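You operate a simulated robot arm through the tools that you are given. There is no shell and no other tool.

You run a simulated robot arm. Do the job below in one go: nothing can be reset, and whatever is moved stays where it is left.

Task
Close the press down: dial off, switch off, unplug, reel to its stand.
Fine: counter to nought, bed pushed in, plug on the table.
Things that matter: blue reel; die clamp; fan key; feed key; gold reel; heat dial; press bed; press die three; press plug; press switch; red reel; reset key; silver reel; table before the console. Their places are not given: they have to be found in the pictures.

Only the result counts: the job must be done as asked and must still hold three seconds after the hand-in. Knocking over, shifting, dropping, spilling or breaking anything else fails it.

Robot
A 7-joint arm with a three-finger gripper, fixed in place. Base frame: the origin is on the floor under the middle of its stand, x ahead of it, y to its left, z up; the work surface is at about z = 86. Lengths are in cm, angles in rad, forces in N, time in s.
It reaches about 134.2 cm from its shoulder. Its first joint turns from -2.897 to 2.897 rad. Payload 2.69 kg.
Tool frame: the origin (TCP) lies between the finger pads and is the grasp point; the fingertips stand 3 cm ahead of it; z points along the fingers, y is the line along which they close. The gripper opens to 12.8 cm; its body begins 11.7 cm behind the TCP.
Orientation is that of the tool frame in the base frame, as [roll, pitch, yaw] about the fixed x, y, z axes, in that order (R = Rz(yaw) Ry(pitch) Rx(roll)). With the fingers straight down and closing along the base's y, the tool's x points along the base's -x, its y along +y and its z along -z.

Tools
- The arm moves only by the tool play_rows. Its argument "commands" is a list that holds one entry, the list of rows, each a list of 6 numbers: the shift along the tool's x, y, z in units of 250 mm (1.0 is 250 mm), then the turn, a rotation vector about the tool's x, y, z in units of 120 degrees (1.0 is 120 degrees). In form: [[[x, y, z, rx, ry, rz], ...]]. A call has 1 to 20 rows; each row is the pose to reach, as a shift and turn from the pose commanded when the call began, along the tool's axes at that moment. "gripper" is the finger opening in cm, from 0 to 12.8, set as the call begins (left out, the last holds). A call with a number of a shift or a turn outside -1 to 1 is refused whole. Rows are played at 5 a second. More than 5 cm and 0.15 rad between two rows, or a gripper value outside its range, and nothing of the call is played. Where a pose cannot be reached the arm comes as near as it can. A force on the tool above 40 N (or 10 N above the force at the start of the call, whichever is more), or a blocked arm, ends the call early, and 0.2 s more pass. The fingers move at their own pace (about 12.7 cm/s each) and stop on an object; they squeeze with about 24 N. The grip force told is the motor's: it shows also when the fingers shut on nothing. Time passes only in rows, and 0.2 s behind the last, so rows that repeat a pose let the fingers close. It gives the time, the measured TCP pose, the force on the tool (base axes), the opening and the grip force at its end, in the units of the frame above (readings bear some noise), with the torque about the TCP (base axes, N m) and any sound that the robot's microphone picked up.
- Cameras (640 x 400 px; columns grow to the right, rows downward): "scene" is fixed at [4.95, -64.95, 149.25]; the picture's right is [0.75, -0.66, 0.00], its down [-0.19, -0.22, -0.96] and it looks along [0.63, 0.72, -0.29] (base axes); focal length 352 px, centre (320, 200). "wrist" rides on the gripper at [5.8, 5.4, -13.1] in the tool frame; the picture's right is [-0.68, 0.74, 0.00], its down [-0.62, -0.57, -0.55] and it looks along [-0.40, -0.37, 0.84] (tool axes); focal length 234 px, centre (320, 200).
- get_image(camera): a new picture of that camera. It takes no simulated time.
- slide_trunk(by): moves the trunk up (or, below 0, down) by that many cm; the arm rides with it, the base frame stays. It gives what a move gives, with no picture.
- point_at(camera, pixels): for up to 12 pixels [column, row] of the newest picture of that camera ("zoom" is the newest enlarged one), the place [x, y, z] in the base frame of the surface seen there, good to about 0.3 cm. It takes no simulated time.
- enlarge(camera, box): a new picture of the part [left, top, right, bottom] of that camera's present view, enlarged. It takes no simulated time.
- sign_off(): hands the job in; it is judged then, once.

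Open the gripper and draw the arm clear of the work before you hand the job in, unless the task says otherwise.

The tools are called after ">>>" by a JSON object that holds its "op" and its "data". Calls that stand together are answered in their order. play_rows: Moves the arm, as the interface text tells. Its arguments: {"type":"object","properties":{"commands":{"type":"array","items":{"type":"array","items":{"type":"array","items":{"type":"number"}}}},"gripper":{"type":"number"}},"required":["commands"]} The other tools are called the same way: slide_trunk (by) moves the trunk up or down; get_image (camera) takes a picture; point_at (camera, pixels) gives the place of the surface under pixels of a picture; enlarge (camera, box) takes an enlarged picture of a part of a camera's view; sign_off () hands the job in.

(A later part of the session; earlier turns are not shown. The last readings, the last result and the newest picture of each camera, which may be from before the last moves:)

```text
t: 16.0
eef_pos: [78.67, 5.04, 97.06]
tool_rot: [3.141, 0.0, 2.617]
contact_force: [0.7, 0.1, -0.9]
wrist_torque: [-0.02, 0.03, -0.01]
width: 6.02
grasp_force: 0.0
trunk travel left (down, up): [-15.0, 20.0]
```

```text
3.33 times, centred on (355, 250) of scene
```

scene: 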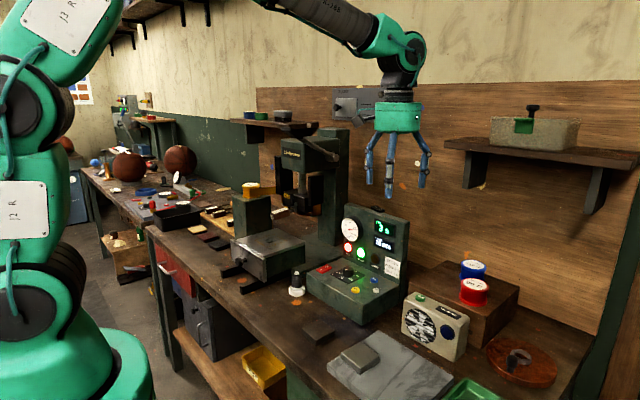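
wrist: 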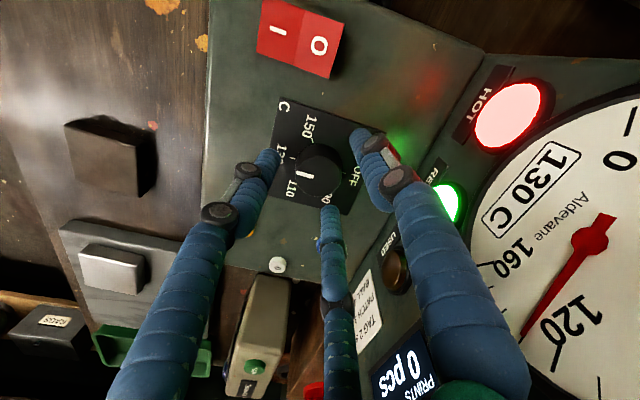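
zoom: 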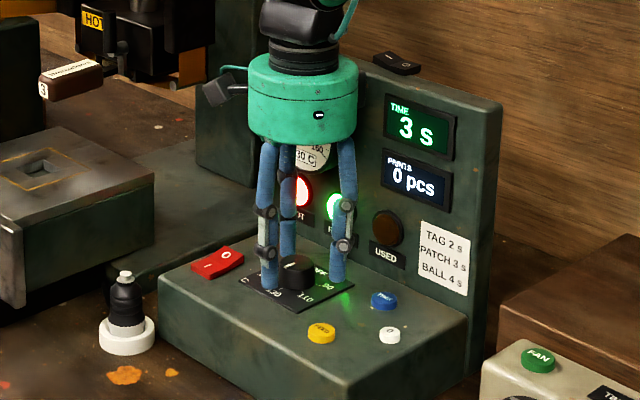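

The fingers surround the knob. I'll go 3 mm lower and close on it.

>>> {"op": "play_rows", "data": {"commands": [[[0, 0, 0.006, 0, 0, 0], [0, 0, 0.012, 0, 0, 0], [0, 0, 0.012, 0, 0, 0]]]}}

>>> {"op": "play_rows", "data": {"commands": [[[0, 0, 0, 0, 0, 0], [0, 0, 0, 0, 0, 0], [0, 0, 0, 0, 0, 0], [0, 0, 0, 0, 0, 0]]], "gripper": 2.5}}

>>> {"op": "get_image", "data": {"camera": "wrist"}}

```text
t: 16.8
eef_pos: [78.62, 5.05, 96.78]
tool_rot: [3.14, 0.001, 2.618]
contact_force: [-0.1, -1.1, 0.5]
wrist_torque: [0.0, 0.0, -0.01]
width: 6.0
grasp_force: 0.1
trunk travel left (down, up): [-15.0, 20.0]
```

```text
t: 17.8
eef_pos: [78.4, 5.03, 96.77]
tool_rot: [3.141, -0.003, 2.619]
contact_force: [-15.0, 5.7, 1.3]
wrist_torque: [0.2, 0.67, 0.01]
width: 3.42
grasp_force: 44.1
trunk travel left (down, up): [-15.0, 20.0]
```

```text
taken
```

wrist: 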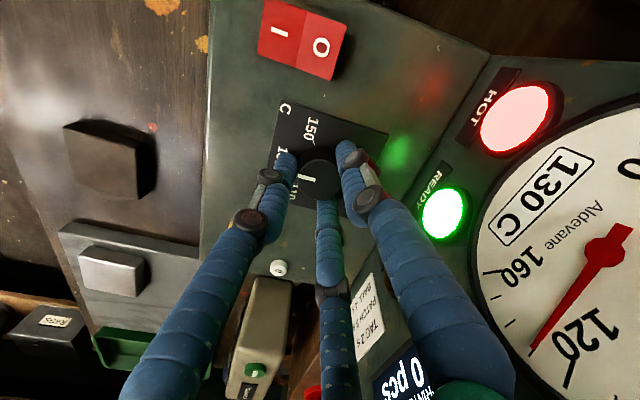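

The knob is gripped at 3.42 cm width. I'll turn it counter-clockwise 120° (about base +z).

>>> {"op": "play_rows", "data": {"commands": [[[0, 0, 0, 0, 0, -0.065], [0, 0, 0, 0, 0, -0.13], [0, 0, 0, 0, 0, -0.195], [0, 0, 0, 0, 0, -0.26], [0, 0, 0, 0, 0, -0.325], [0, 0, 0, 0, 0, -0.39], [0, 0, 0, 0, 0, -0.455], [0, 0, 0, 0, 0, -0.52], [0, 0, 0, 0, 0, -0.585], [0, 0, 0, 0, 0, -0.65], [0, 0, 0, 0, 0, -0.715], [0, 0, 0, 0, 0, -0.78], [0, 0, 0, 0, 0, -0.845], [0, 0, 0, 0, 0, -0.91], [0, 0, 0, 0, 0, -0.96], [0, 0, 0, 0, 0, -1.0]]]}}

>>> {"op": "get_image", "data": {"camera": "wrist"}}

>>> {"op": "enlarge", "data": {"camera": "scene", "box": [300, 230, 400, 310]}}

```text
t: 21.2
eef_pos: [78.44, 5.03, 96.84]
tool_rot: [3.138, -0.001, -1.568]
contact_force: [-25.7, 3.2, -11.2]
wrist_torque: [0.18, 0.65, -0.02]
width: 3.42
grasp_force: 45.3
trunk travel left (down, up): [-15.0, 20.0]
```

```text
taken
```

wrist: 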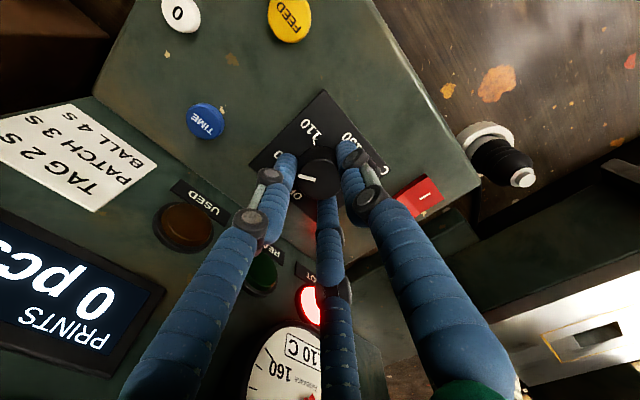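

```text
5.00 times, centred on (350, 270) of scene
```

zoom: 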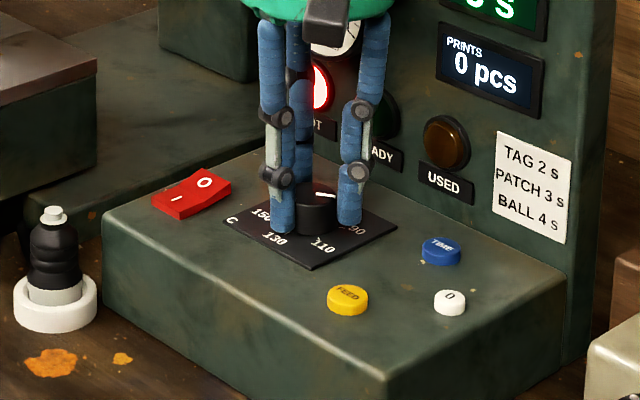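

The pointer is now near 90, with READY out and the gauge falling. I'll relax the side load by 2 mm and turn the remaining 60°.

>>> {"op": "play_rows", "data": {"commands": [[[0, 0.008, 0, 0, 0, -0.06], [0, 0.008, 0, 0, 0, -0.12], [0, 0.008, 0, 0, 0, -0.18], [0, 0.008, 0, 0, 0, -0.24], [0, 0.008, 0, 0, 0, -0.3], [0, 0.008, 0, 0, 0, -0.36], [0, 0.008, 0, 0, 0, -0.42], [0, 0.008, 0, 0, 0, -0.47], [0, 0.008, 0, 0, 0, -0.5]]]}}

>>> {"op": "get_image", "data": {"camera": "wrist"}}

>>> {"op": "enlarge", "data": {"camera": "scene", "box": [300, 230, 400, 310]}}

```text
t: 23.2
eef_pos: [78.54, 5.09, 96.79]
tool_rot: [-3.141, 0.0, -0.522]
contact_force: [3.3, 4.6, -13.9]
wrist_torque: [0.21, -0.03, -0.33]
width: 3.43
grasp_force: 44.7
trunk travel left (down, up): [-15.0, 20.0]
```

```text
taken
```

wrist: 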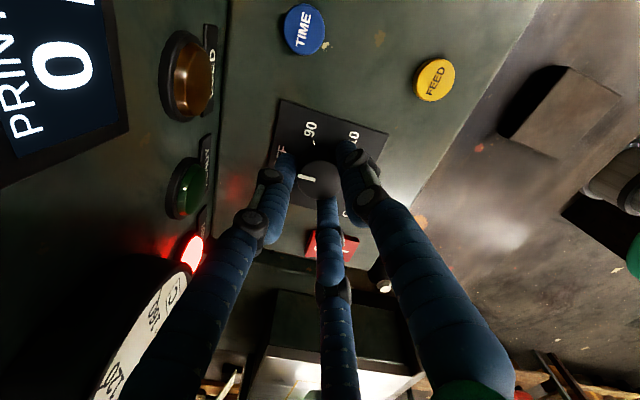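

```text
5.00 times, centred on (350, 270) of scene
```

zoom: 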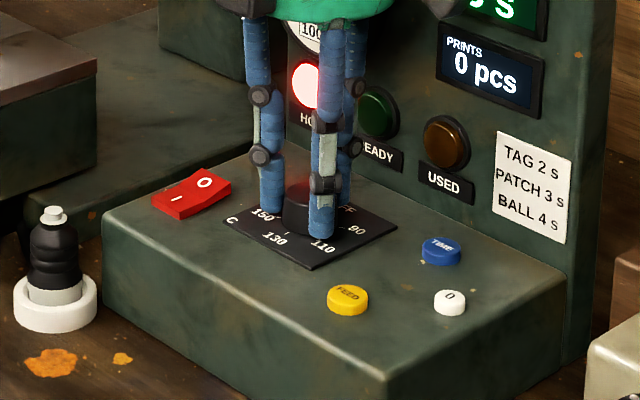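

The hand reached the full turn. I'll open slightly to 4.8 cm and lift straight up, then inspect the dial.

>>> {"op": "play_rows", "data": {"commands": [[[0, 0, 0, 0, 0, 0], [0, 0, 0, 0, 0, 0], [0, 0, -0.04, 0, 0, 0], [0, 0, -0.12, 0, 0, 0], [0, 0, -0.24, 0, 0, 0], [0, 0, -0.4, 0, 0, 0], [0, 0, -0.56, 0, 0, 0], [0, 0, -0.64, 0, 0, 0]]], "gripper": 4.8}}

>>> {"op": "get_image", "data": {"camera": "wrist"}}

>>> {"op": "enlarge", "data": {"camera": "scene", "box": [310, 250, 380, 300]}}

```text
t: 25.0
eef_pos: [78.37, 4.84, 112.84]
tool_rot: [3.142, 0.0, -0.525]
contact_force: [-0.3, 0.6, 0.1]
wrist_torque: [0.0, 0.0, -0.01]
width: 4.83
grasp_force: 0.0
trunk travel left (down, up): [-15.0, 20.0]
```

```text
taken
```

wrist: 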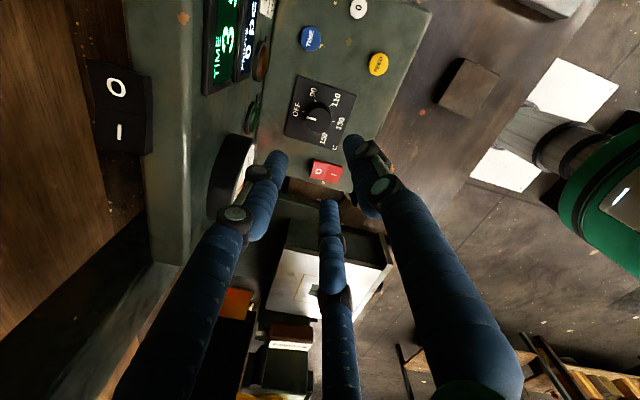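

```text
8.00 times, centred on (345, 275) of scene
```

zoom: 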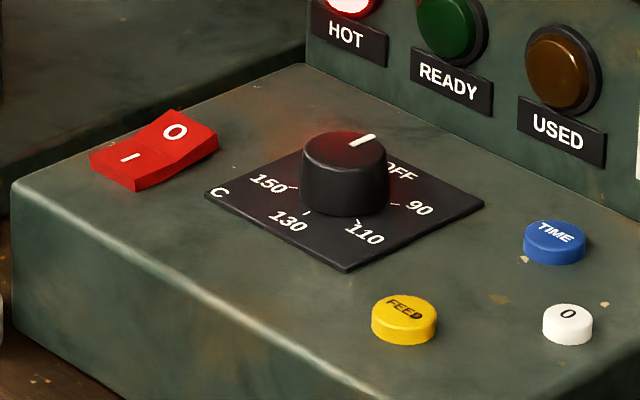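

The pointer now heads toward OFF. I'll verify with a tight wrist zoom.

>>> {"op": "enlarge", "data": {"camera": "wrist", "box": [280, 70, 360, 160]}}

>>> {"op": "point_at", "data": {"camera": "zoom", "pixels": [[285, 195], [310, 200], [335, 200], [260, 190], [300, 200]]}}

```text
4.44 times, centred on (320, 115) of wrist
```

zoom: 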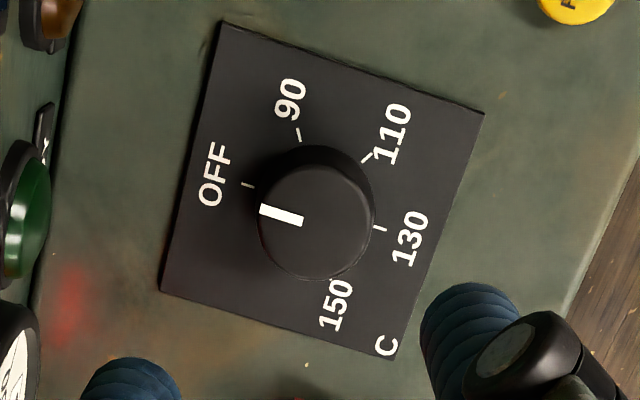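

```text
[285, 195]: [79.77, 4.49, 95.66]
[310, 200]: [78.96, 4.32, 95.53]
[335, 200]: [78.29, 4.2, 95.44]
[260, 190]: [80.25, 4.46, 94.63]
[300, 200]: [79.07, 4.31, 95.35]
```

The dial reads OFF. Next I rotate the hand back 150° at this height with the fingers closing, ready for the red switch.

>>> {"op": "play_rows", "data": {"commands": [[[0, 0, 0, 0, 0, 0.065], [0, 0, 0, 0, 0, 0.13], [0, 0, 0, 0, 0, 0.195], [0, 0, 0, 0, 0, 0.26], [0, 0, 0, 0, 0, 0.325], [0, 0, 0, 0, 0, 0.39], [0, 0, 0, 0, 0, 0.455], [0, 0, 0, 0, 0, 0.52], [0, 0, 0, 0, 0, 0.585], [0, 0, 0, 0, 0, 0.65], [0, 0, 0, 0, 0, 0.715], [0, 0, 0, 0, 0, 0.78], [0, 0, 0, 0, 0, 0.845], [0, 0, 0, 0, 0, 0.91], [0, 0, 0, 0, 0, 0.96], [0, 0, 0, 0, 0, 1.0]]], "gripper": 0}}

>>> {"op": "play_rows", "data": {"commands": [[[0, 0, 0, 0, 0, 0.065], [0, 0, 0, 0, 0, 0.13], [0, 0, 0, 0, 0, 0.195], [0, 0, 0, 0, 0, 0.25], [0, 0, 0, 0, 0, 0.25]]]}}

>>> {"op": "get_image", "data": {"camera": "wrist"}}

>>> {"op": "enlarge", "data": {"camera": "wrist", "box": [330, 0, 470, 120]}}

```text
t: 28.4
eef_pos: [78.43, 4.95, 112.92]
tool_rot: [3.142, 0.002, -2.619]
contact_force: [0.6, -0.2, 0.1]
wrist_torque: [0.0, 0.02, -0.01]
width: 0.22
grasp_force: 24.1
trunk travel left (down, up): [-15.0, 20.0]
```

```text
t: 29.6
eef_pos: [78.47, 5.14, 112.78]
tool_rot: [3.141, 0.001, 3.14]
contact_force: [0.3, 0.0, -0.2]
wrist_torque: [0.04, -0.01, -0.02]
width: 0.21
grasp_force: 23.8
trunk travel left (down, up): [-15.0, 20.0]
```

```text
taken
```

wrist: 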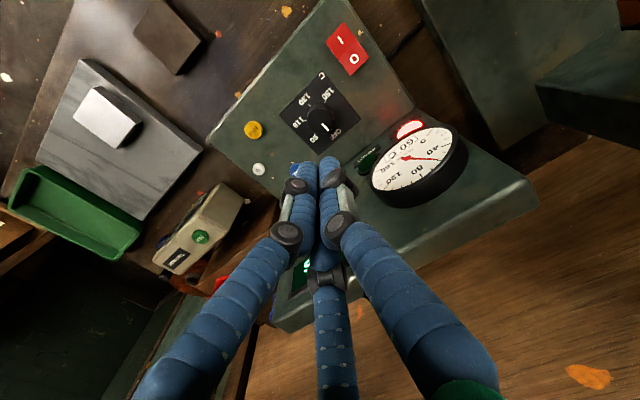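

```text
3.33 times, centred on (400, 60) of wrist
```

zoom: 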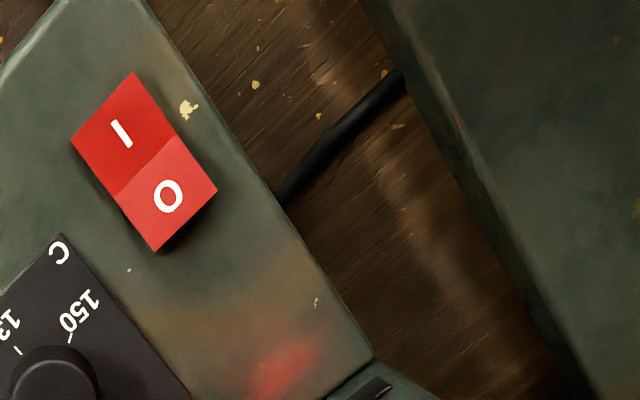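

I'll measure the rocker corners in the zoom to target the O end.

>>> {"op": "point_at", "data": {"camera": "zoom", "pixels": [[131, 80], [78, 147], [210, 190], [157, 243], [172, 138], [120, 190], [168, 196], [121, 133], [185, 216], [230, 230]]}}

```text
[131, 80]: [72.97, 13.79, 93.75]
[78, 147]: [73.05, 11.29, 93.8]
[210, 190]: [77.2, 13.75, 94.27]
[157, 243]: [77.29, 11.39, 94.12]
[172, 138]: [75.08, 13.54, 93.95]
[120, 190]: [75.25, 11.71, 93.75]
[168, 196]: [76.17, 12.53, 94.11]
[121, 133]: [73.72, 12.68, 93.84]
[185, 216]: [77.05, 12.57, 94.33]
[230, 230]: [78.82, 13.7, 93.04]
```

The O end lies at (77.2, 12.6, 94.3). I move the closed tips above it at x = 77.3 and descend to about 1 cm above.

>>> {"op": "play_rows", "data": {"commands": [[[0.016, 0.1, 0, 0, 0, 0], [0.032, 0.2, 0, 0, 0, 0], [0.048, 0.304, 0, 0, 0, 0], [0.048, 0.304, 0.15, 0, 0, 0], [0.048, 0.304, 0.3, 0, 0, 0], [0.048, 0.304, 0.44, 0, 0, 0], [0.048, 0.304, 0.54, 0, 0, 0], [0.048, 0.304, 0.58, 0, 0, 0], [0.048, 0.304, 0.58, 0, 0, 0]]]}}

>>> {"op": "get_image", "data": {"camera": "wrist"}}

>>> {"op": "enlarge", "data": {"camera": "scene", "box": [280, 220, 370, 310]}}

```text
t: 31.6
eef_pos: [77.19, 12.63, 98.29]
tool_rot: [3.14, 0.0, 3.14]
contact_force: [-0.2, -1.0, 0.0]
wrist_torque: [-0.03, 0.01, -0.02]
width: 0.21
grasp_force: 24.4
trunk travel left (down, up): [-15.0, 20.0]
```

```text
taken
```

wrist: 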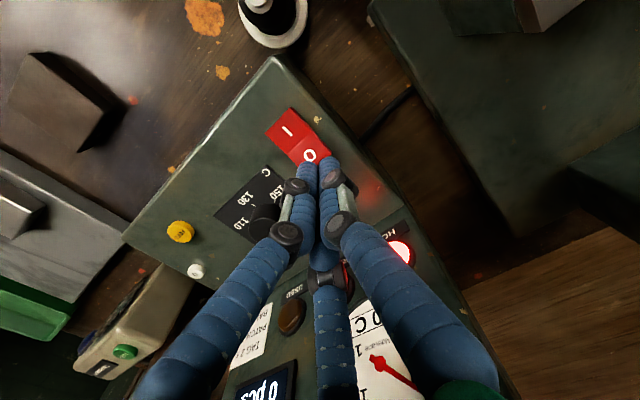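

```text
4.44 times, centred on (325, 265) of scene
```

zoom: 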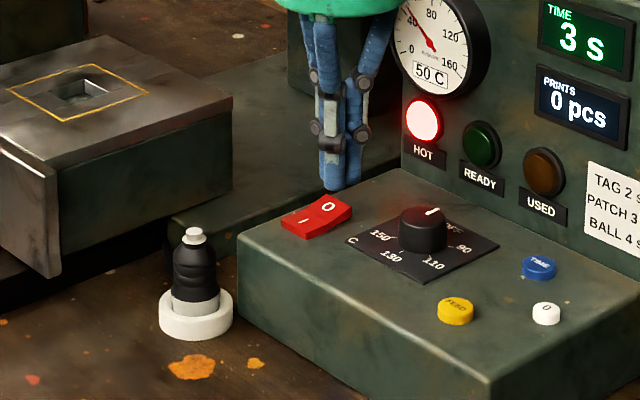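

Fingers are over the O end. I press down in small steps, watching force and sound.

>>> {"op": "play_rows", "data": {"commands": [[[0, 0, 0.03, 0, 0, 0], [0, 0, 0.042, 0, 0, 0], [0, 0, 0.048, 0, 0, 0], [0, 0, 0.054, 0, 0, 0], [0, 0, 0.06, 0, 0, 0], [0, 0, 0.066, 0, 0, 0], [0, 0, 0.072, 0, 0, 0], [0, 0, 0.076, 0, 0, 0]]]}}

>>> {"op": "get_image", "data": {"camera": "wrist"}}

>>> {"op": "enlarge", "data": {"camera": "scene", "box": [280, 220, 370, 310]}}

```text
t: 33.4
eef_pos: [77.26, 12.56, 96.46]
tool_rot: [-3.141, 0.003, 3.141]
contact_force: [-0.4, -0.9, 5.6]
wrist_torque: [-0.05, 0.11, -0.02]
width: 0.2
grasp_force: 24.2
trunk travel left (down, up): [-15.0, 20.0]
```

```text
taken
```

wrist: 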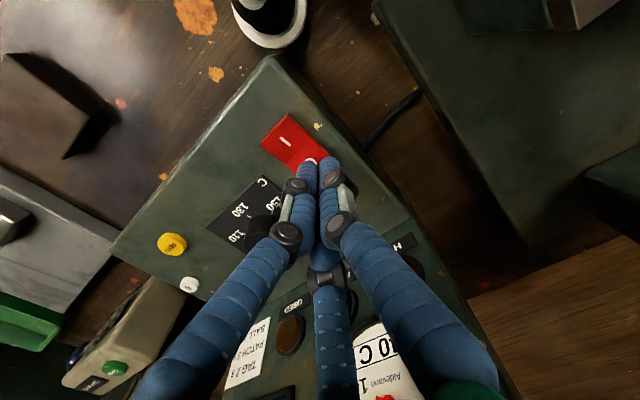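

```text
4.44 times, centred on (325, 265) of scene
```

zoom: 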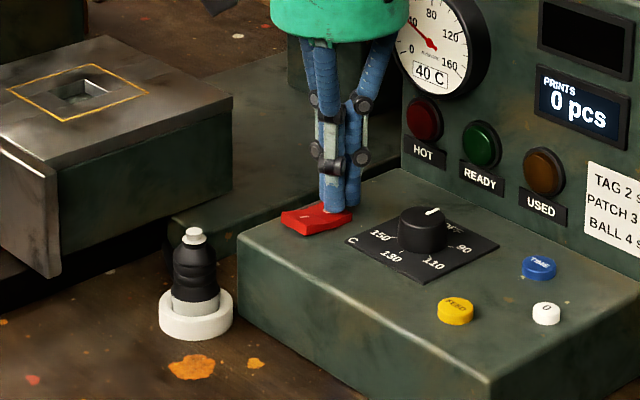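

TIME display and lamps went dark, so the rocker has flipped. I'll press 1.5 mm further to be sure it latches, then lift.

>>> {"op": "play_rows", "data": {"commands": [[[0, 0, 0.004, 0, 0, 0], [0, 0, 0.007, 0, 0, 0], [0, 0, 0.007, 0, 0, 0]]]}}

>>> {"op": "play_rows", "data": {"commands": [[[0, 0, -0.08, 0, 0, 0], [0, 0, -0.24, 0, 0, 0], [0, 0, -0.4, 0, 0, 0], [0, 0, -0.56, 0, 0, 0], [0, 0, -0.7, 0, 0, 0], [0, 0, -0.7, 0, 0, 0]]]}}

>>> {"op": "get_image", "data": {"camera": "wrist"}}

>>> {"op": "enlarge", "data": {"camera": "scene", "box": [270, 190, 410, 310]}}

>>> {"op": "enlarge", "data": {"camera": "scene", "box": [275, 250, 335, 305]}}

```text
t: 34.2
eef_pos: [77.25, 12.59, 96.52]
tool_rot: [-3.141, 0.005, -3.141]
contact_force: [-3.4, -2.4, 25.9]
wrist_torque: [-0.19, 0.49, 0.0]
width: 0.25
grasp_force: 23.8
trunk travel left (down, up): [-15.0, 20.0]
```

```text
t: 35.6
eef_pos: [77.16, 12.5, 113.88]
tool_rot: [-3.139, 0.001, -3.141]
contact_force: [0.4, 0.3, 0.2]
wrist_torque: [-0.02, -0.05, -0.01]
width: 0.23
grasp_force: 23.6
trunk travel left (down, up): [-15.0, 20.0]
```

```text
taken
```

wrist: 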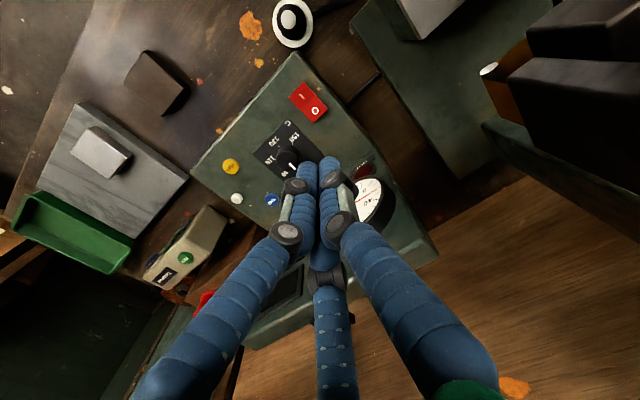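

```text
3.33 times, centred on (340, 250) of scene
```

zoom: 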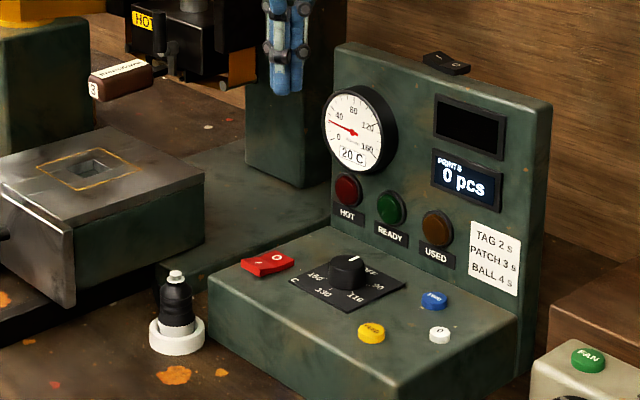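

```text
7.27 times, centred on (305, 278) of scene
```

zoom: 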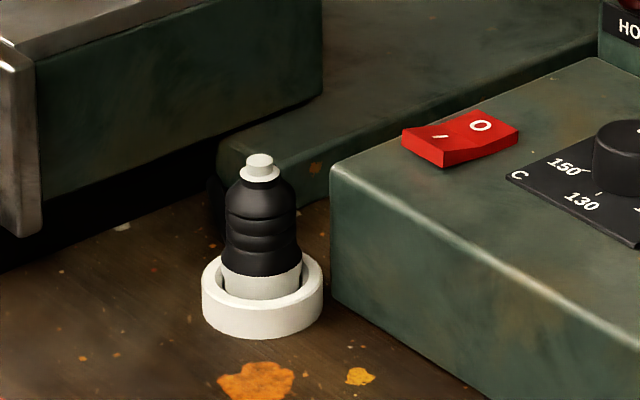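

Switch is off, the gauge is at 20 C and the counter at 0. Now I measure the plug (zoom around (260,230)).

>>> {"op": "point_at", "data": {"camera": "zoom", "pixels": [[260, 160], [262, 190], [262, 215], [262, 245], [262, 285], [235, 230], [290, 230], [205, 290], [320, 290], [262, 330], [240, 200], [285, 200]]}}

>>> {"op": "enlarge", "data": {"camera": "wrist", "box": [260, 0, 360, 70]}}

>>> {"op": "point_at", "data": {"camera": "zoom", "pixels": [[168, 94], [180, 115], [177, 140], [177, 165], [125, 165], [232, 165], [180, 225], [240, 110]]}}

```text
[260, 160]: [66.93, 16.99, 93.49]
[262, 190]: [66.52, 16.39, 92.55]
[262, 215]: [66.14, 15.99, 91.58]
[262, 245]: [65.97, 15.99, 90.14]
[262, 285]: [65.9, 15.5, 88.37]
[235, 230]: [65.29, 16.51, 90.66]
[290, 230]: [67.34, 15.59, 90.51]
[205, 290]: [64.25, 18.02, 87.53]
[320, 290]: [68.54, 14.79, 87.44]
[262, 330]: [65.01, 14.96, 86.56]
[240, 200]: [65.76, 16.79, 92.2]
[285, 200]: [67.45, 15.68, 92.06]
```

```text
5.71 times, centred on (310, 35) of wrist
```

zoom: 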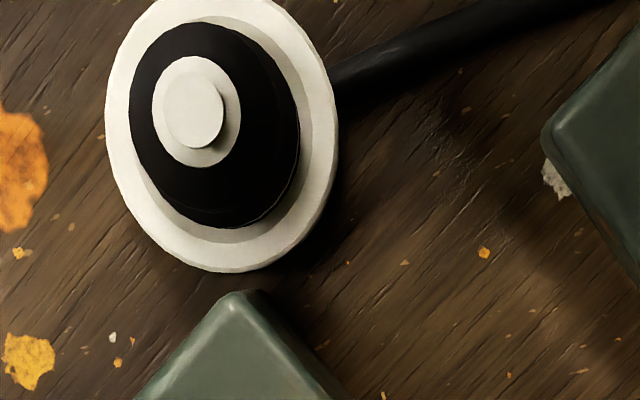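

```text
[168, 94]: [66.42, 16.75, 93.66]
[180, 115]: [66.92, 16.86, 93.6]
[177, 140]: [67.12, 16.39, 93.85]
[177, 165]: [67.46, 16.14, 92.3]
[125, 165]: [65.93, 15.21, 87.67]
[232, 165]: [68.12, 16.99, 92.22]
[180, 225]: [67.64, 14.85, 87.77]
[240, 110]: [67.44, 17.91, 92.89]
```

Plug axis is about (66.8, 16.8), top z 93.7, socket ring top 87.6. I'll check nearby edges: the console corner and the free table in front of the console.

>>> {"op": "point_at", "data": {"camera": "wrist", "pixels": [[293, 58], [310, 65], [270, 75], [200, 150], [330, 80], [375, 20], [350, 30], [160, 75], [180, 100], [150, 60], [220, 60], [120, 20]]}}

>>> {"op": "point_at", "data": {"camera": "scene", "pixels": [[308, 290], [311, 283], [330, 310], [300, 310], [290, 320], [270, 320], [310, 345], [330, 325], [315, 318], [262, 300], [262, 264], [275, 345]]}}

```text
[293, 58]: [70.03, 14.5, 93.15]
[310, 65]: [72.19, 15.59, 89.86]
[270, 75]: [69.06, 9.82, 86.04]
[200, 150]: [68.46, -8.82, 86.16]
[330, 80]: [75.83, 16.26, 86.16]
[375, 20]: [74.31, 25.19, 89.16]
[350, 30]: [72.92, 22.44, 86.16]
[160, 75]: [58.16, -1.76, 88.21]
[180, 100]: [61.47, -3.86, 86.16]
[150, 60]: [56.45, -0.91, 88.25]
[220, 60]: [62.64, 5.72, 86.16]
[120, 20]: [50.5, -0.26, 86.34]
```

```text
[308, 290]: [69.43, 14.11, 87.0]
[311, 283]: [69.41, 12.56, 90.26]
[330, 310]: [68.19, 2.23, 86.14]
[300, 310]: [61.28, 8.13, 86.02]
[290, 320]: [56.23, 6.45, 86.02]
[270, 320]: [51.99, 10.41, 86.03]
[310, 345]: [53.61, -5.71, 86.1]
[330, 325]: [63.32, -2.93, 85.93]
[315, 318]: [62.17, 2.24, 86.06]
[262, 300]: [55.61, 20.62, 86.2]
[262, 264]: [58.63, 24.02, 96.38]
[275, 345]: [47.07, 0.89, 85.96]
```

Console front face is x≈69.4 and there's free table at (61.5, 7). I rotate the hand +60° so the fingers avoid the console corner, open to 6.5 cm and go above the plug.

>>> {"op": "play_rows", "data": {"commands": [[[0.06, 0.024, 0, 0, 0, -0.0625], [0.12, 0.048, 0, 0, 0, -0.125], [0.18, 0.072, 0, 0, 0, -0.1875], [0.24, 0.096, 0, 0, 0, -0.25], [0.3, 0.12, 0, 0, 0, -0.3125], [0.36, 0.144, 0, 0, 0, -0.375], [0.42, 0.168, 0, 0, 0, -0.4375], [0.42, 0.168, 0, 0, 0, -0.5], [0.42, 0.168, 0.12, 0, 0, -0.5], [0.42, 0.168, 0.26, 0, 0, -0.5], [0.42, 0.168, 0.4, 0, 0, -0.5], [0.42, 0.168, 0.52, 0, 0, -0.5], [0.42, 0.168, 0.52, 0, 0, -0.5]]], "gripper": 6.5}}

>>> {"op": "get_image", "data": {"camera": "wrist"}}

>>> {"op": "enlarge", "data": {"camera": "scene", "box": [240, 210, 360, 310]}}

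```text
t: 38.4
eef_pos: [66.81, 16.72, 100.63]
tool_rot: [-3.141, 0.0, -2.093]
contact_force: [-0.8, 0.0, 0.8]
wrist_torque: [-0.02, 0.02, 0.04]
width: 6.53
grasp_force: 0.1
trunk travel left (down, up): [-15.0, 20.0]
```

```text
taken
```

wrist: 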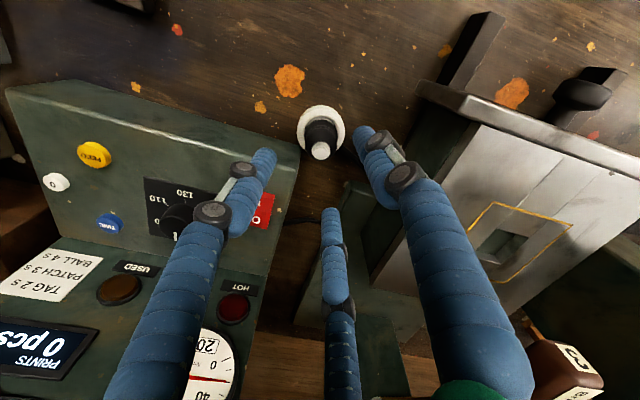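

```text
4.00 times, centred on (300, 260) of scene
```

zoom: 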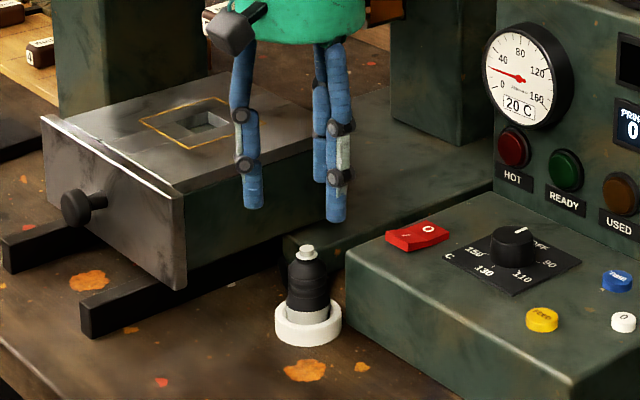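

The plug top is centred under the tool axis at (320,150). I'll lower so that the tips stop about 9 mm above the socket ring.

>>> {"op": "play_rows", "data": {"commands": [[[0, 0, 0.1, 0, 0, 0], [0, 0, 0.2, 0, 0, 0], [0, 0, 0.28, 0, 0, 0], [0, 0, 0.34, 0, 0, 0], [0, 0, 0.368, 0, 0, 0], [0, 0, 0.368, 0, 0, 0]]]}}

>>> {"op": "get_image", "data": {"camera": "wrist"}}

>>> {"op": "enlarge", "data": {"camera": "scene", "box": [250, 230, 350, 310]}}

```text
t: 39.8
eef_pos: [66.67, 16.81, 91.47]
tool_rot: [-3.14, 0.0, -2.093]
contact_force: [-0.2, 0.3, 0.3]
wrist_torque: [-0.02, 0.0, 0.0]
width: 6.49
grasp_force: 0.2
trunk travel left (down, up): [-15.0, 20.0]
```

```text
taken
```

wrist: 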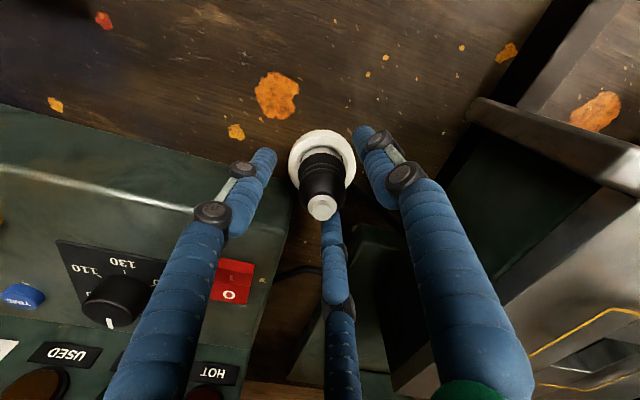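

```text
5.00 times, centred on (300, 270) of scene
```

zoom: 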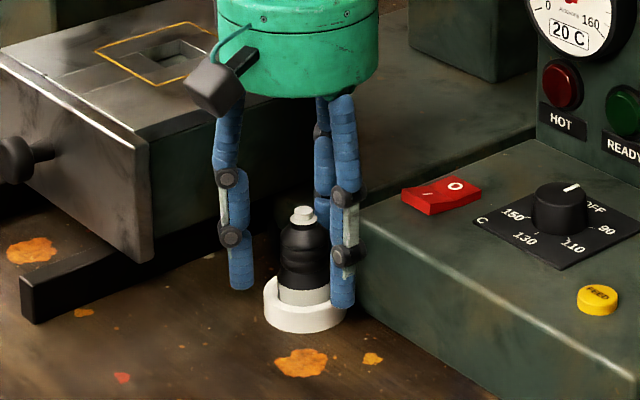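

The fingers straddle the plug above the ring. Closing on the plug now.

>>> {"op": "play_rows", "data": {"commands": [[[0, 0, 0, 0, 0, 0], [0, 0, 0, 0, 0, 0], [0, 0, 0, 0, 0, 0], [0, 0, 0, 0, 0, 0], [0, 0, 0, 0, 0, 0]]], "gripper": 1}}

>>> {"op": "get_image", "data": {"camera": "wrist"}}

>>> {"op": "enlarge", "data": {"camera": "scene", "box": [250, 230, 350, 310]}}

```text
t: 41.0
eef_pos: [66.75, 16.78, 91.52]
tool_rot: [-3.139, 0.002, -2.095]
contact_force: [8.6, 7.7, 7.7]
wrist_torque: [0.26, -0.33, -0.06]
width: 3.59
grasp_force: 23.4
trunk travel left (down, up): [-15.0, 20.0]
```

```text
taken
```

wrist: 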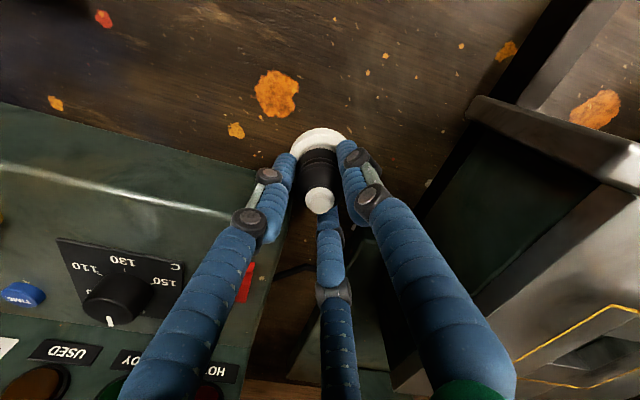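

```text
5.00 times, centred on (300, 270) of scene
```

zoom: 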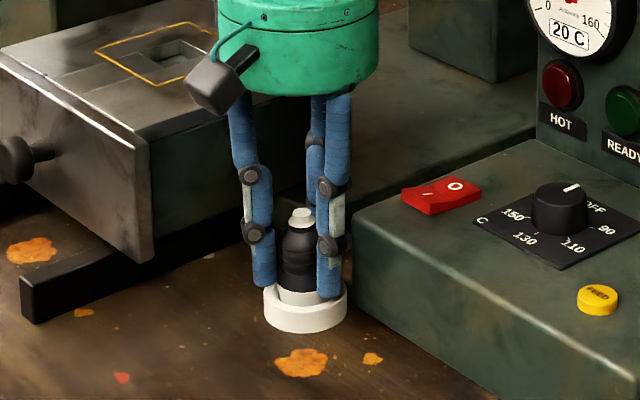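

The plug is gripped at 3.59 cm. I'll pull straight up in small steps.

>>> {"op": "play_rows", "data": {"commands": [[[0, 0, -0.02, 0, 0, 0], [0, 0, -0.04, 0, 0, 0], [0, 0, -0.07, 0, 0, 0], [0, 0, -0.1, 0, 0, 0], [0, 0, -0.14, 0, 0, 0], [0, 0, -0.18, 0, 0, 0], [0, 0, -0.22, 0, 0, 0], [0, 0, -0.26, 0, 0, 0], [0, 0, -0.3, 0, 0, 0], [0, 0, -0.34, 0, 0, 0]]]}}

>>> {"op": "get_image", "data": {"camera": "wrist"}}

>>> {"op": "enlarge", "data": {"camera": "scene", "box": [250, 210, 350, 310]}}

```text
t: 43.2
eef_pos: [66.75, 16.86, 99.99]
tool_rot: [3.141, 0.0, -2.095]
contact_force: [-0.7, -0.5, 0.1]
wrist_torque: [0.0, -0.04, 0.01]
width: 1.0
grasp_force: 0.0
trunk travel left (down, up): [-15.0, 20.0]
```

```text
taken
```

wrist: 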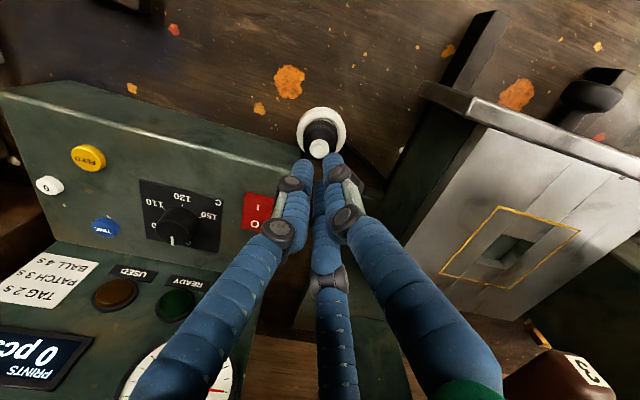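

```text
4.00 times, centred on (300, 260) of scene
```

zoom: 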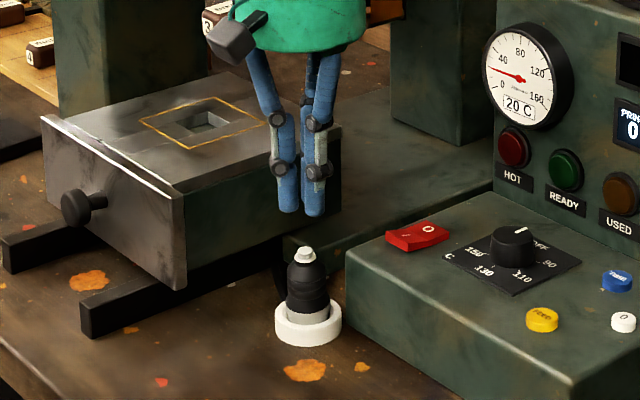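

The fingers slid off and the plug is still in its socket at (320,140). I'll reopen, go slightly lower for a better hold under the black collar, and grip with the full squeeze.

>>> {"op": "play_rows", "data": {"commands": [[[0, 0, 0, 0, 0, 0], [0, 0, 0, 0, 0, 0], [0, 0, 0, 0, 0, 0], [0, 0, 0.1, 0, 0, 0], [0, 0, 0.2, 0, 0, 0], [0, 0, 0.28, 0, 0, 0], [0, 0, 0.33, 0, 0, 0], [0, 0, 0.35, 0, 0, 0], [0, 0, 0.35, 0, 0, 0]]], "gripper": 6.5}}

>>> {"op": "enlarge", "data": {"camera": "wrist", "box": [240, 100, 420, 260]}}

>>> {"op": "enlarge", "data": {"camera": "scene", "box": [270, 255, 330, 300]}}

```text
t: 45.2
eef_pos: [66.78, 16.76, 91.22]
tool_rot: [-3.141, 0.0, -2.093]
contact_force: [-0.5, 1.4, 0.3]
wrist_torque: [0.01, 0.01, 0.02]
width: 6.49
grasp_force: 0.0
trunk travel left (down, up): [-15.0, 20.0]
```

```text
2.50 times, centred on (330, 180) of wrist
```

zoom: 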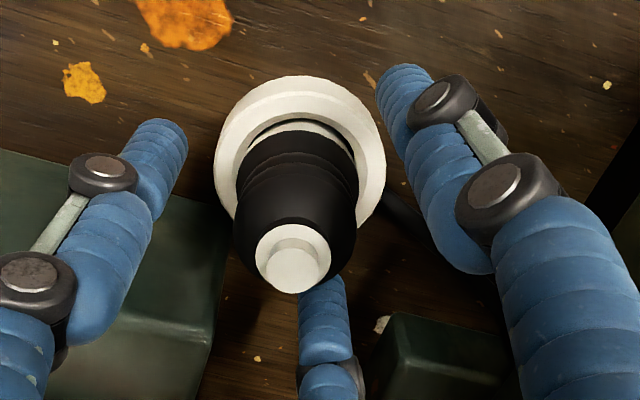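

```text
8.89 times, centred on (300, 278) of scene
```

zoom: 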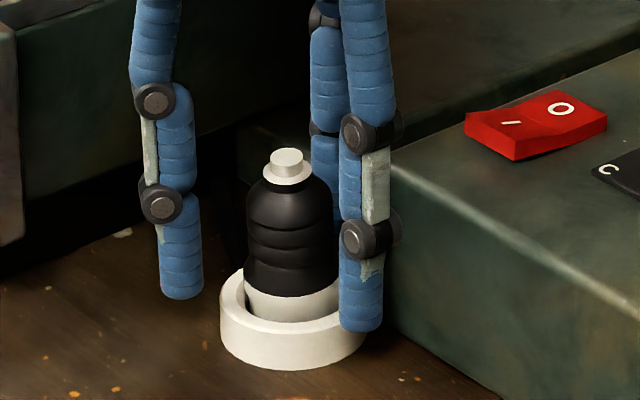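

Centred well. I'll close with full squeeze and hold.

>>> {"op": "play_rows", "data": {"commands": [[[0, 0, 0, 0, 0, 0], [0, 0, 0, 0, 0, 0], [0, 0, 0, 0, 0, 0], [0, 0, 0, 0, 0, 0], [0, 0, 0, 0, 0, 0], [0, 0, 0, 0, 0, 0]]], "gripper": 0}}

>>> {"op": "enlarge", "data": {"camera": "scene", "box": [270, 255, 330, 300]}}

>>> {"op": "enlarge", "data": {"camera": "wrist", "box": [240, 100, 420, 260]}}

```text
t: 46.6
eef_pos: [66.76, 16.73, 91.39]
tool_rot: [-3.14, -0.001, -2.095]
contact_force: [5.1, 6.2, 3.9]
wrist_torque: [0.19, -0.21, 0.01]
width: 3.51
grasp_force: 24.1
trunk travel left (down, up): [-15.0, 20.0]
```

```text
8.89 times, centred on (300, 278) of scene
```

zoom: 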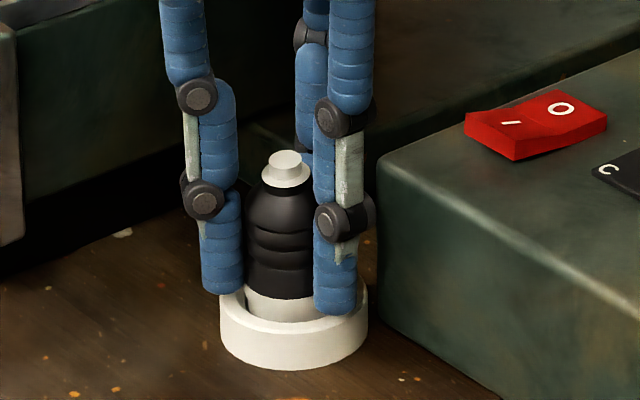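

```text
2.50 times, centred on (330, 180) of wrist
```

zoom: 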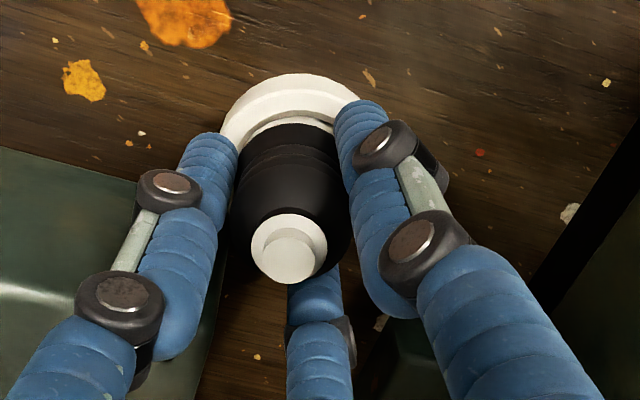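

Grip holds at 3.51 cm. I'll lift very gently by 5 mm and read the force.

>>> {"op": "play_rows", "data": {"commands": [[[0, 0, -0.004, 0, 0, 0], [0, 0, -0.008, 0, 0, 0], [0, 0, -0.012, 0, 0, 0], [0, 0, -0.016, 0, 0, 0]]]}}

>>> {"op": "enlarge", "data": {"camera": "scene", "box": [270, 255, 330, 300]}}

```text
t: 47.6
eef_pos: [66.73, 16.82, 91.64]
tool_rot: [-3.14, 0.0, -2.094]
contact_force: [4.3, 3.4, -2.4]
wrist_torque: [0.2, -0.25, -0.03]
width: 3.5
grasp_force: 24.5
trunk travel left (down, up): [-15.0, 20.0]
```

```text
8.89 times, centred on (300, 278) of scene
```

zoom: 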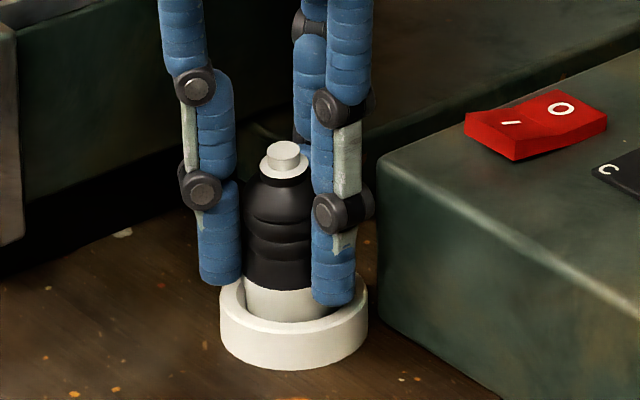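

The plug moved up with the fingers. I'll continue lifting slowly.

>>> {"op": "play_rows", "data": {"commands": [[[0, 0, -0.006, 0, 0, 0], [0, 0, -0.012, 0, 0, 0], [0, 0, -0.018, 0, 0, 0], [0, 0, -0.024, 0, 0, 0], [0, 0, -0.03, 0, 0, 0], [0, 0, -0.036, 0, 0, 0]]]}}

>>> {"op": "enlarge", "data": {"camera": "scene", "box": [270, 255, 330, 300]}}

```text
t: 49.0
eef_pos: [66.76, 16.87, 92.5]
tool_rot: [3.142, 0.0, -2.095]
contact_force: [0.7, -0.7, -0.8]
wrist_torque: [-0.02, -0.03, -0.01]
width: 3.51
grasp_force: 23.8
trunk travel left (down, up): [-15.0, 20.0]
```

```text
8.89 times, centred on (300, 278) of scene
```

zoom: 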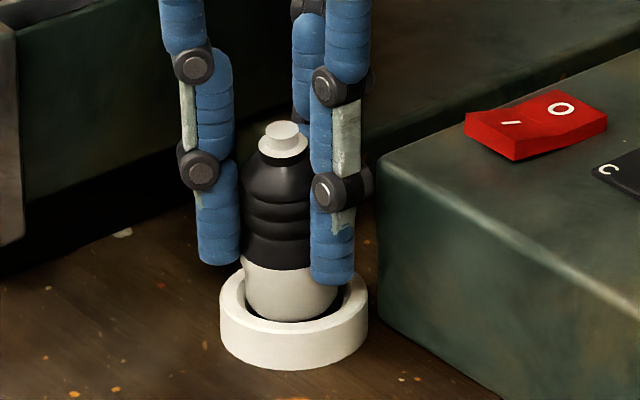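

The plug is coming out cleanly (force near zero). I continue up to clear the ring.

>>> {"op": "play_rows", "data": {"commands": [[[0, 0, -0.02, 0, 0, 0], [0, 0, -0.05, 0, 0, 0], [0, 0, -0.09, 0, 0, 0], [0, 0, -0.13, 0, 0, 0], [0, 0, -0.18, 0, 0, 0], [0, 0, -0.22, 0, 0, 0], [0, 0, -0.22, 0, 0, 0]]]}}

>>> {"op": "enlarge", "data": {"camera": "scene", "box": [260, 230, 340, 300]}}

>>> {"op": "get_image", "data": {"camera": "wrist"}}

```text
t: 50.6
eef_pos: [66.82, 16.85, 98.11]
tool_rot: [-3.141, 0.0, -2.094]
contact_force: [0.4, 0.0, -1.6]
wrist_torque: [0.03, 0.0, 0.02]
width: 3.53
grasp_force: 24.2
trunk travel left (down, up): [-15.0, 20.0]
```

```text
5.71 times, centred on (300, 265) of scene
```

zoom: 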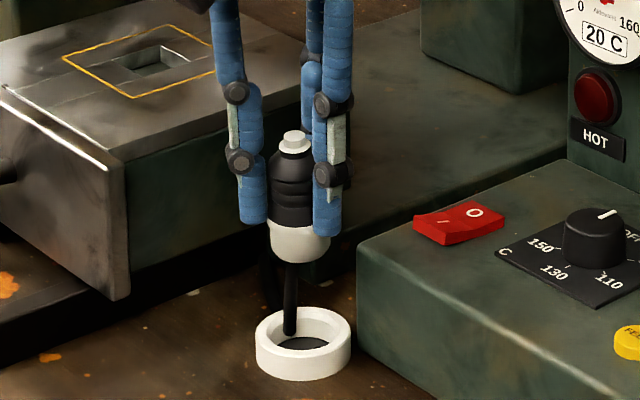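

```text
taken
```

wrist: 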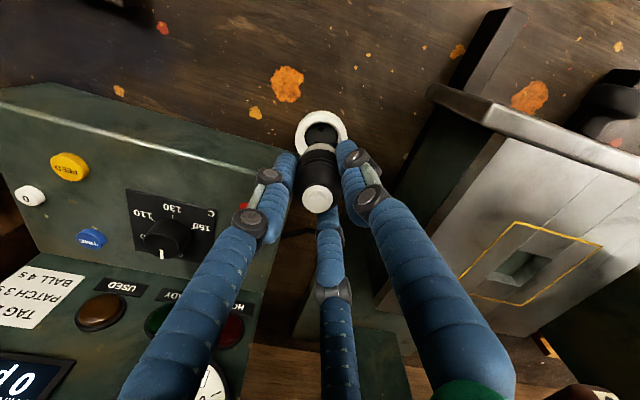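

Something thin and black hangs under the plug toward the ring, either a pin or a cord. I'll lift 5 cm more to see which.

>>> {"op": "play_rows", "data": {"commands": [[[0, 0, -0.05, 0, 0, 0], [0, 0, -0.1, 0, 0, 0], [0, 0, -0.15, 0, 0, 0], [0, 0, -0.2, 0, 0, 0], [0, 0, -0.2, 0, 0, 0]]]}}

>>> {"op": "enlarge", "data": {"camera": "scene", "box": [260, 220, 340, 300]}}

>>> {"op": "enlarge", "data": {"camera": "wrist", "box": [240, 90, 400, 230]}}

```text
t: 51.8
eef_pos: [66.71, 16.72, 103.11]
tool_rot: [-3.14, 0.0, -2.094]
contact_force: [-0.5, 0.3, 0.2]
wrist_torque: [-0.03, 0.0, -0.01]
width: 3.5
grasp_force: 24.0
trunk travel left (down, up): [-15.0, 20.0]
```

```text
5.00 times, centred on (300, 260) of scene
```

zoom: 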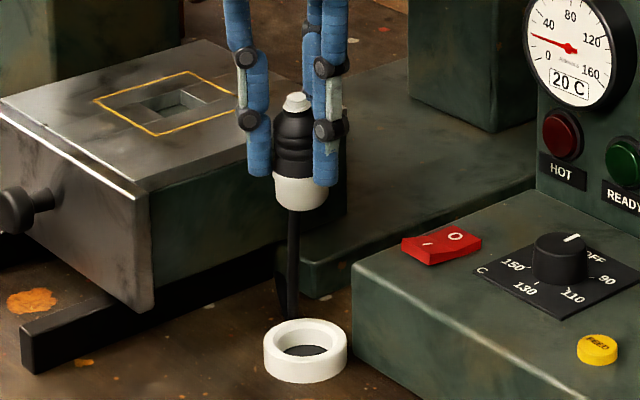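

```text
2.86 times, centred on (320, 160) of wrist
```

zoom: 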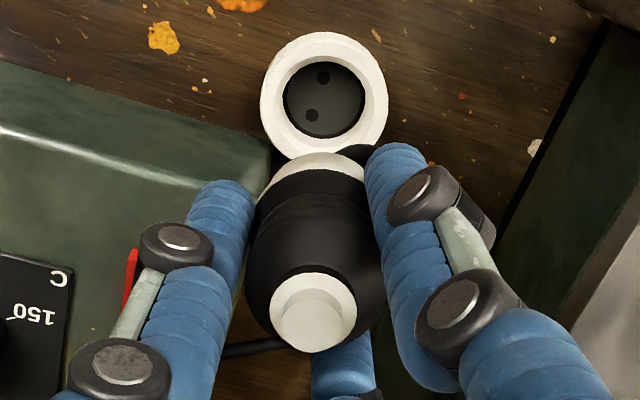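

The plug is free and trails a cord, with an empty two-hole socket below. I'll carry it to the free table in front of the console at about (63.5, 8.5).

>>> {"op": "play_rows", "data": {"commands": [[[0.09, -0.013, 0, 0, 0, 0], [0.18, -0.026, 0.03, 0, 0, 0], [0.27, -0.04, 0.08, 0, 0, 0], [0.353, -0.053, 0.15, 0, 0, 0], [0.353, -0.053, 0.22, 0, 0, 0], [0.353, -0.053, 0.22, 0, 0, 0]]]}}

>>> {"op": "get_image", "data": {"camera": "wrist"}}

>>> {"op": "enlarge", "data": {"camera": "scene", "box": [260, 220, 360, 320]}}

```text
t: 53.2
eef_pos: [63.6, 8.36, 97.49]
tool_rot: [3.141, 0.0, -2.095]
contact_force: [-0.1, -0.3, -0.8]
wrist_torque: [0.01, 0.05, 0.0]
width: 3.51
grasp_force: 23.7
trunk travel left (down, up): [-15.0, 20.0]
```

```text
taken
```

wrist: 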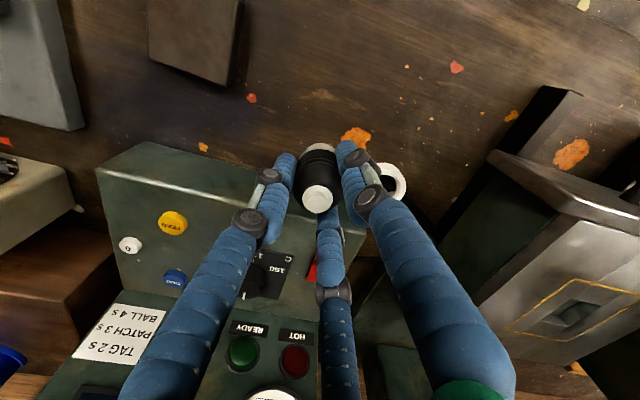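

```text
4.00 times, centred on (310, 270) of scene
```

zoom: 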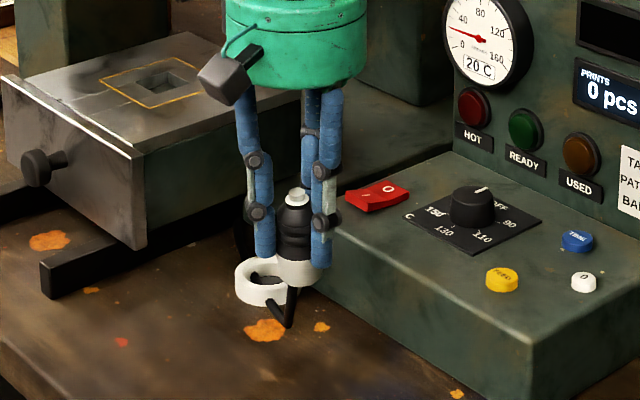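

The cord follows loosely. Now lower toward the table, fast then in small steps until contact.

>>> {"op": "play_rows", "data": {"commands": [[[0, 0, 0.1, 0, 0, 0], [0, 0, 0.18, 0, 0, 0], [0, 0, 0.23, 0, 0, 0], [0, 0, 0.242, 0, 0, 0], [0, 0, 0.25, 0, 0, 0], [0, 0, 0.256, 0, 0, 0], [0, 0, 0.262, 0, 0, 0]]]}}

>>> {"op": "enlarge", "data": {"camera": "scene", "box": [270, 250, 340, 310]}}

```text
t: 54.8
eef_pos: [63.54, 8.47, 91.15]
tool_rot: [-3.14, 0.003, -2.093]
contact_force: [0.0, 0.5, 13.0]
wrist_torque: [-0.01, 0.09, -0.04]
width: 3.51
grasp_force: 24.1
trunk travel left (down, up): [-15.0, 20.0]
```

```text
6.67 times, centred on (305, 280) of scene
```

zoom: 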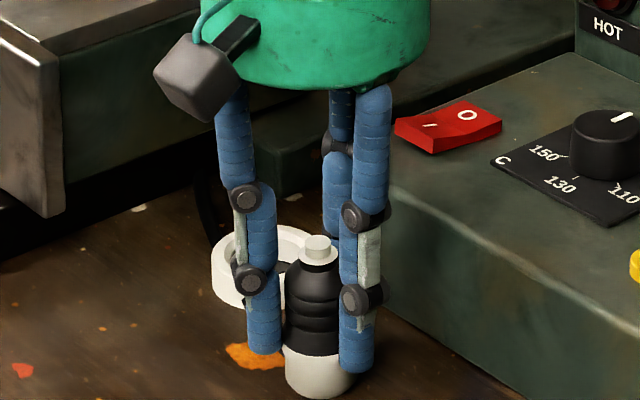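

The plug stands on the table (13 N up). I'll ease up 1 mm, open gently to 5.6 cm and retreat upward.

>>> {"op": "play_rows", "data": {"commands": [[[0, 0, -0.004, 0, 0, 0], [0, 0, -0.004, 0, 0, 0]]], "gripper": 0}}

>>> {"op": "play_rows", "data": {"commands": [[[0, 0, 0, 0, 0, 0], [0, 0, 0, 0, 0, 0], [0, 0, 0, 0, 0, 0], [0, 0, 0, 0, 0, 0]]], "gripper": 5.8}}

>>> {"op": "enlarge", "data": {"camera": "scene", "box": [270, 250, 340, 310]}}

>>> {"op": "get_image", "data": {"camera": "wrist"}}

```text
t: 55.4
eef_pos: [63.47, 8.45, 91.13]
tool_rot: [3.142, 0.0, -2.094]
contact_force: [2.4, 0.5, 7.8]
wrist_torque: [-0.04, -0.06, 0.01]
width: 3.5
grasp_force: 24.0
trunk travel left (down, up): [-15.0, 20.0]
```

```text
t: 56.4
eef_pos: [63.48, 8.48, 91.12]
tool_rot: [-3.141, -0.001, -2.095]
contact_force: [0.1, -0.2, -1.1]
wrist_torque: [0.02, -0.01, 0.0]
width: 5.78
grasp_force: 0.0
trunk travel left (down, up): [-15.0, 20.0]
```

```text
6.67 times, centred on (305, 280) of scene
```

zoom: 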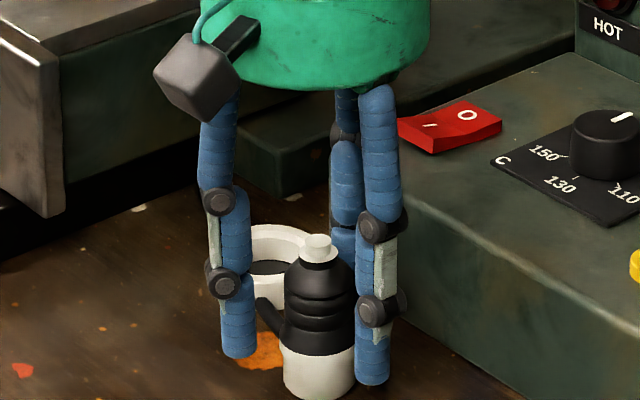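

```text
taken
```

wrist: 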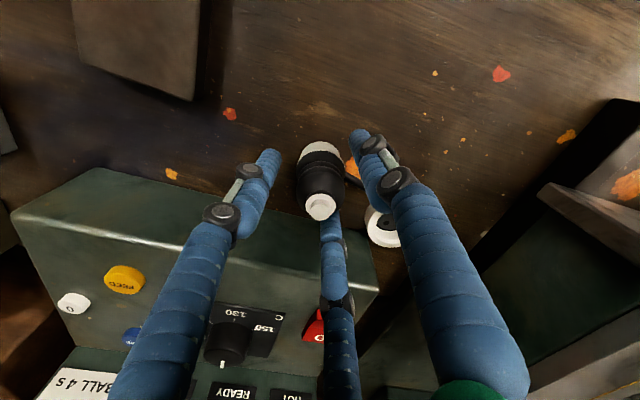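

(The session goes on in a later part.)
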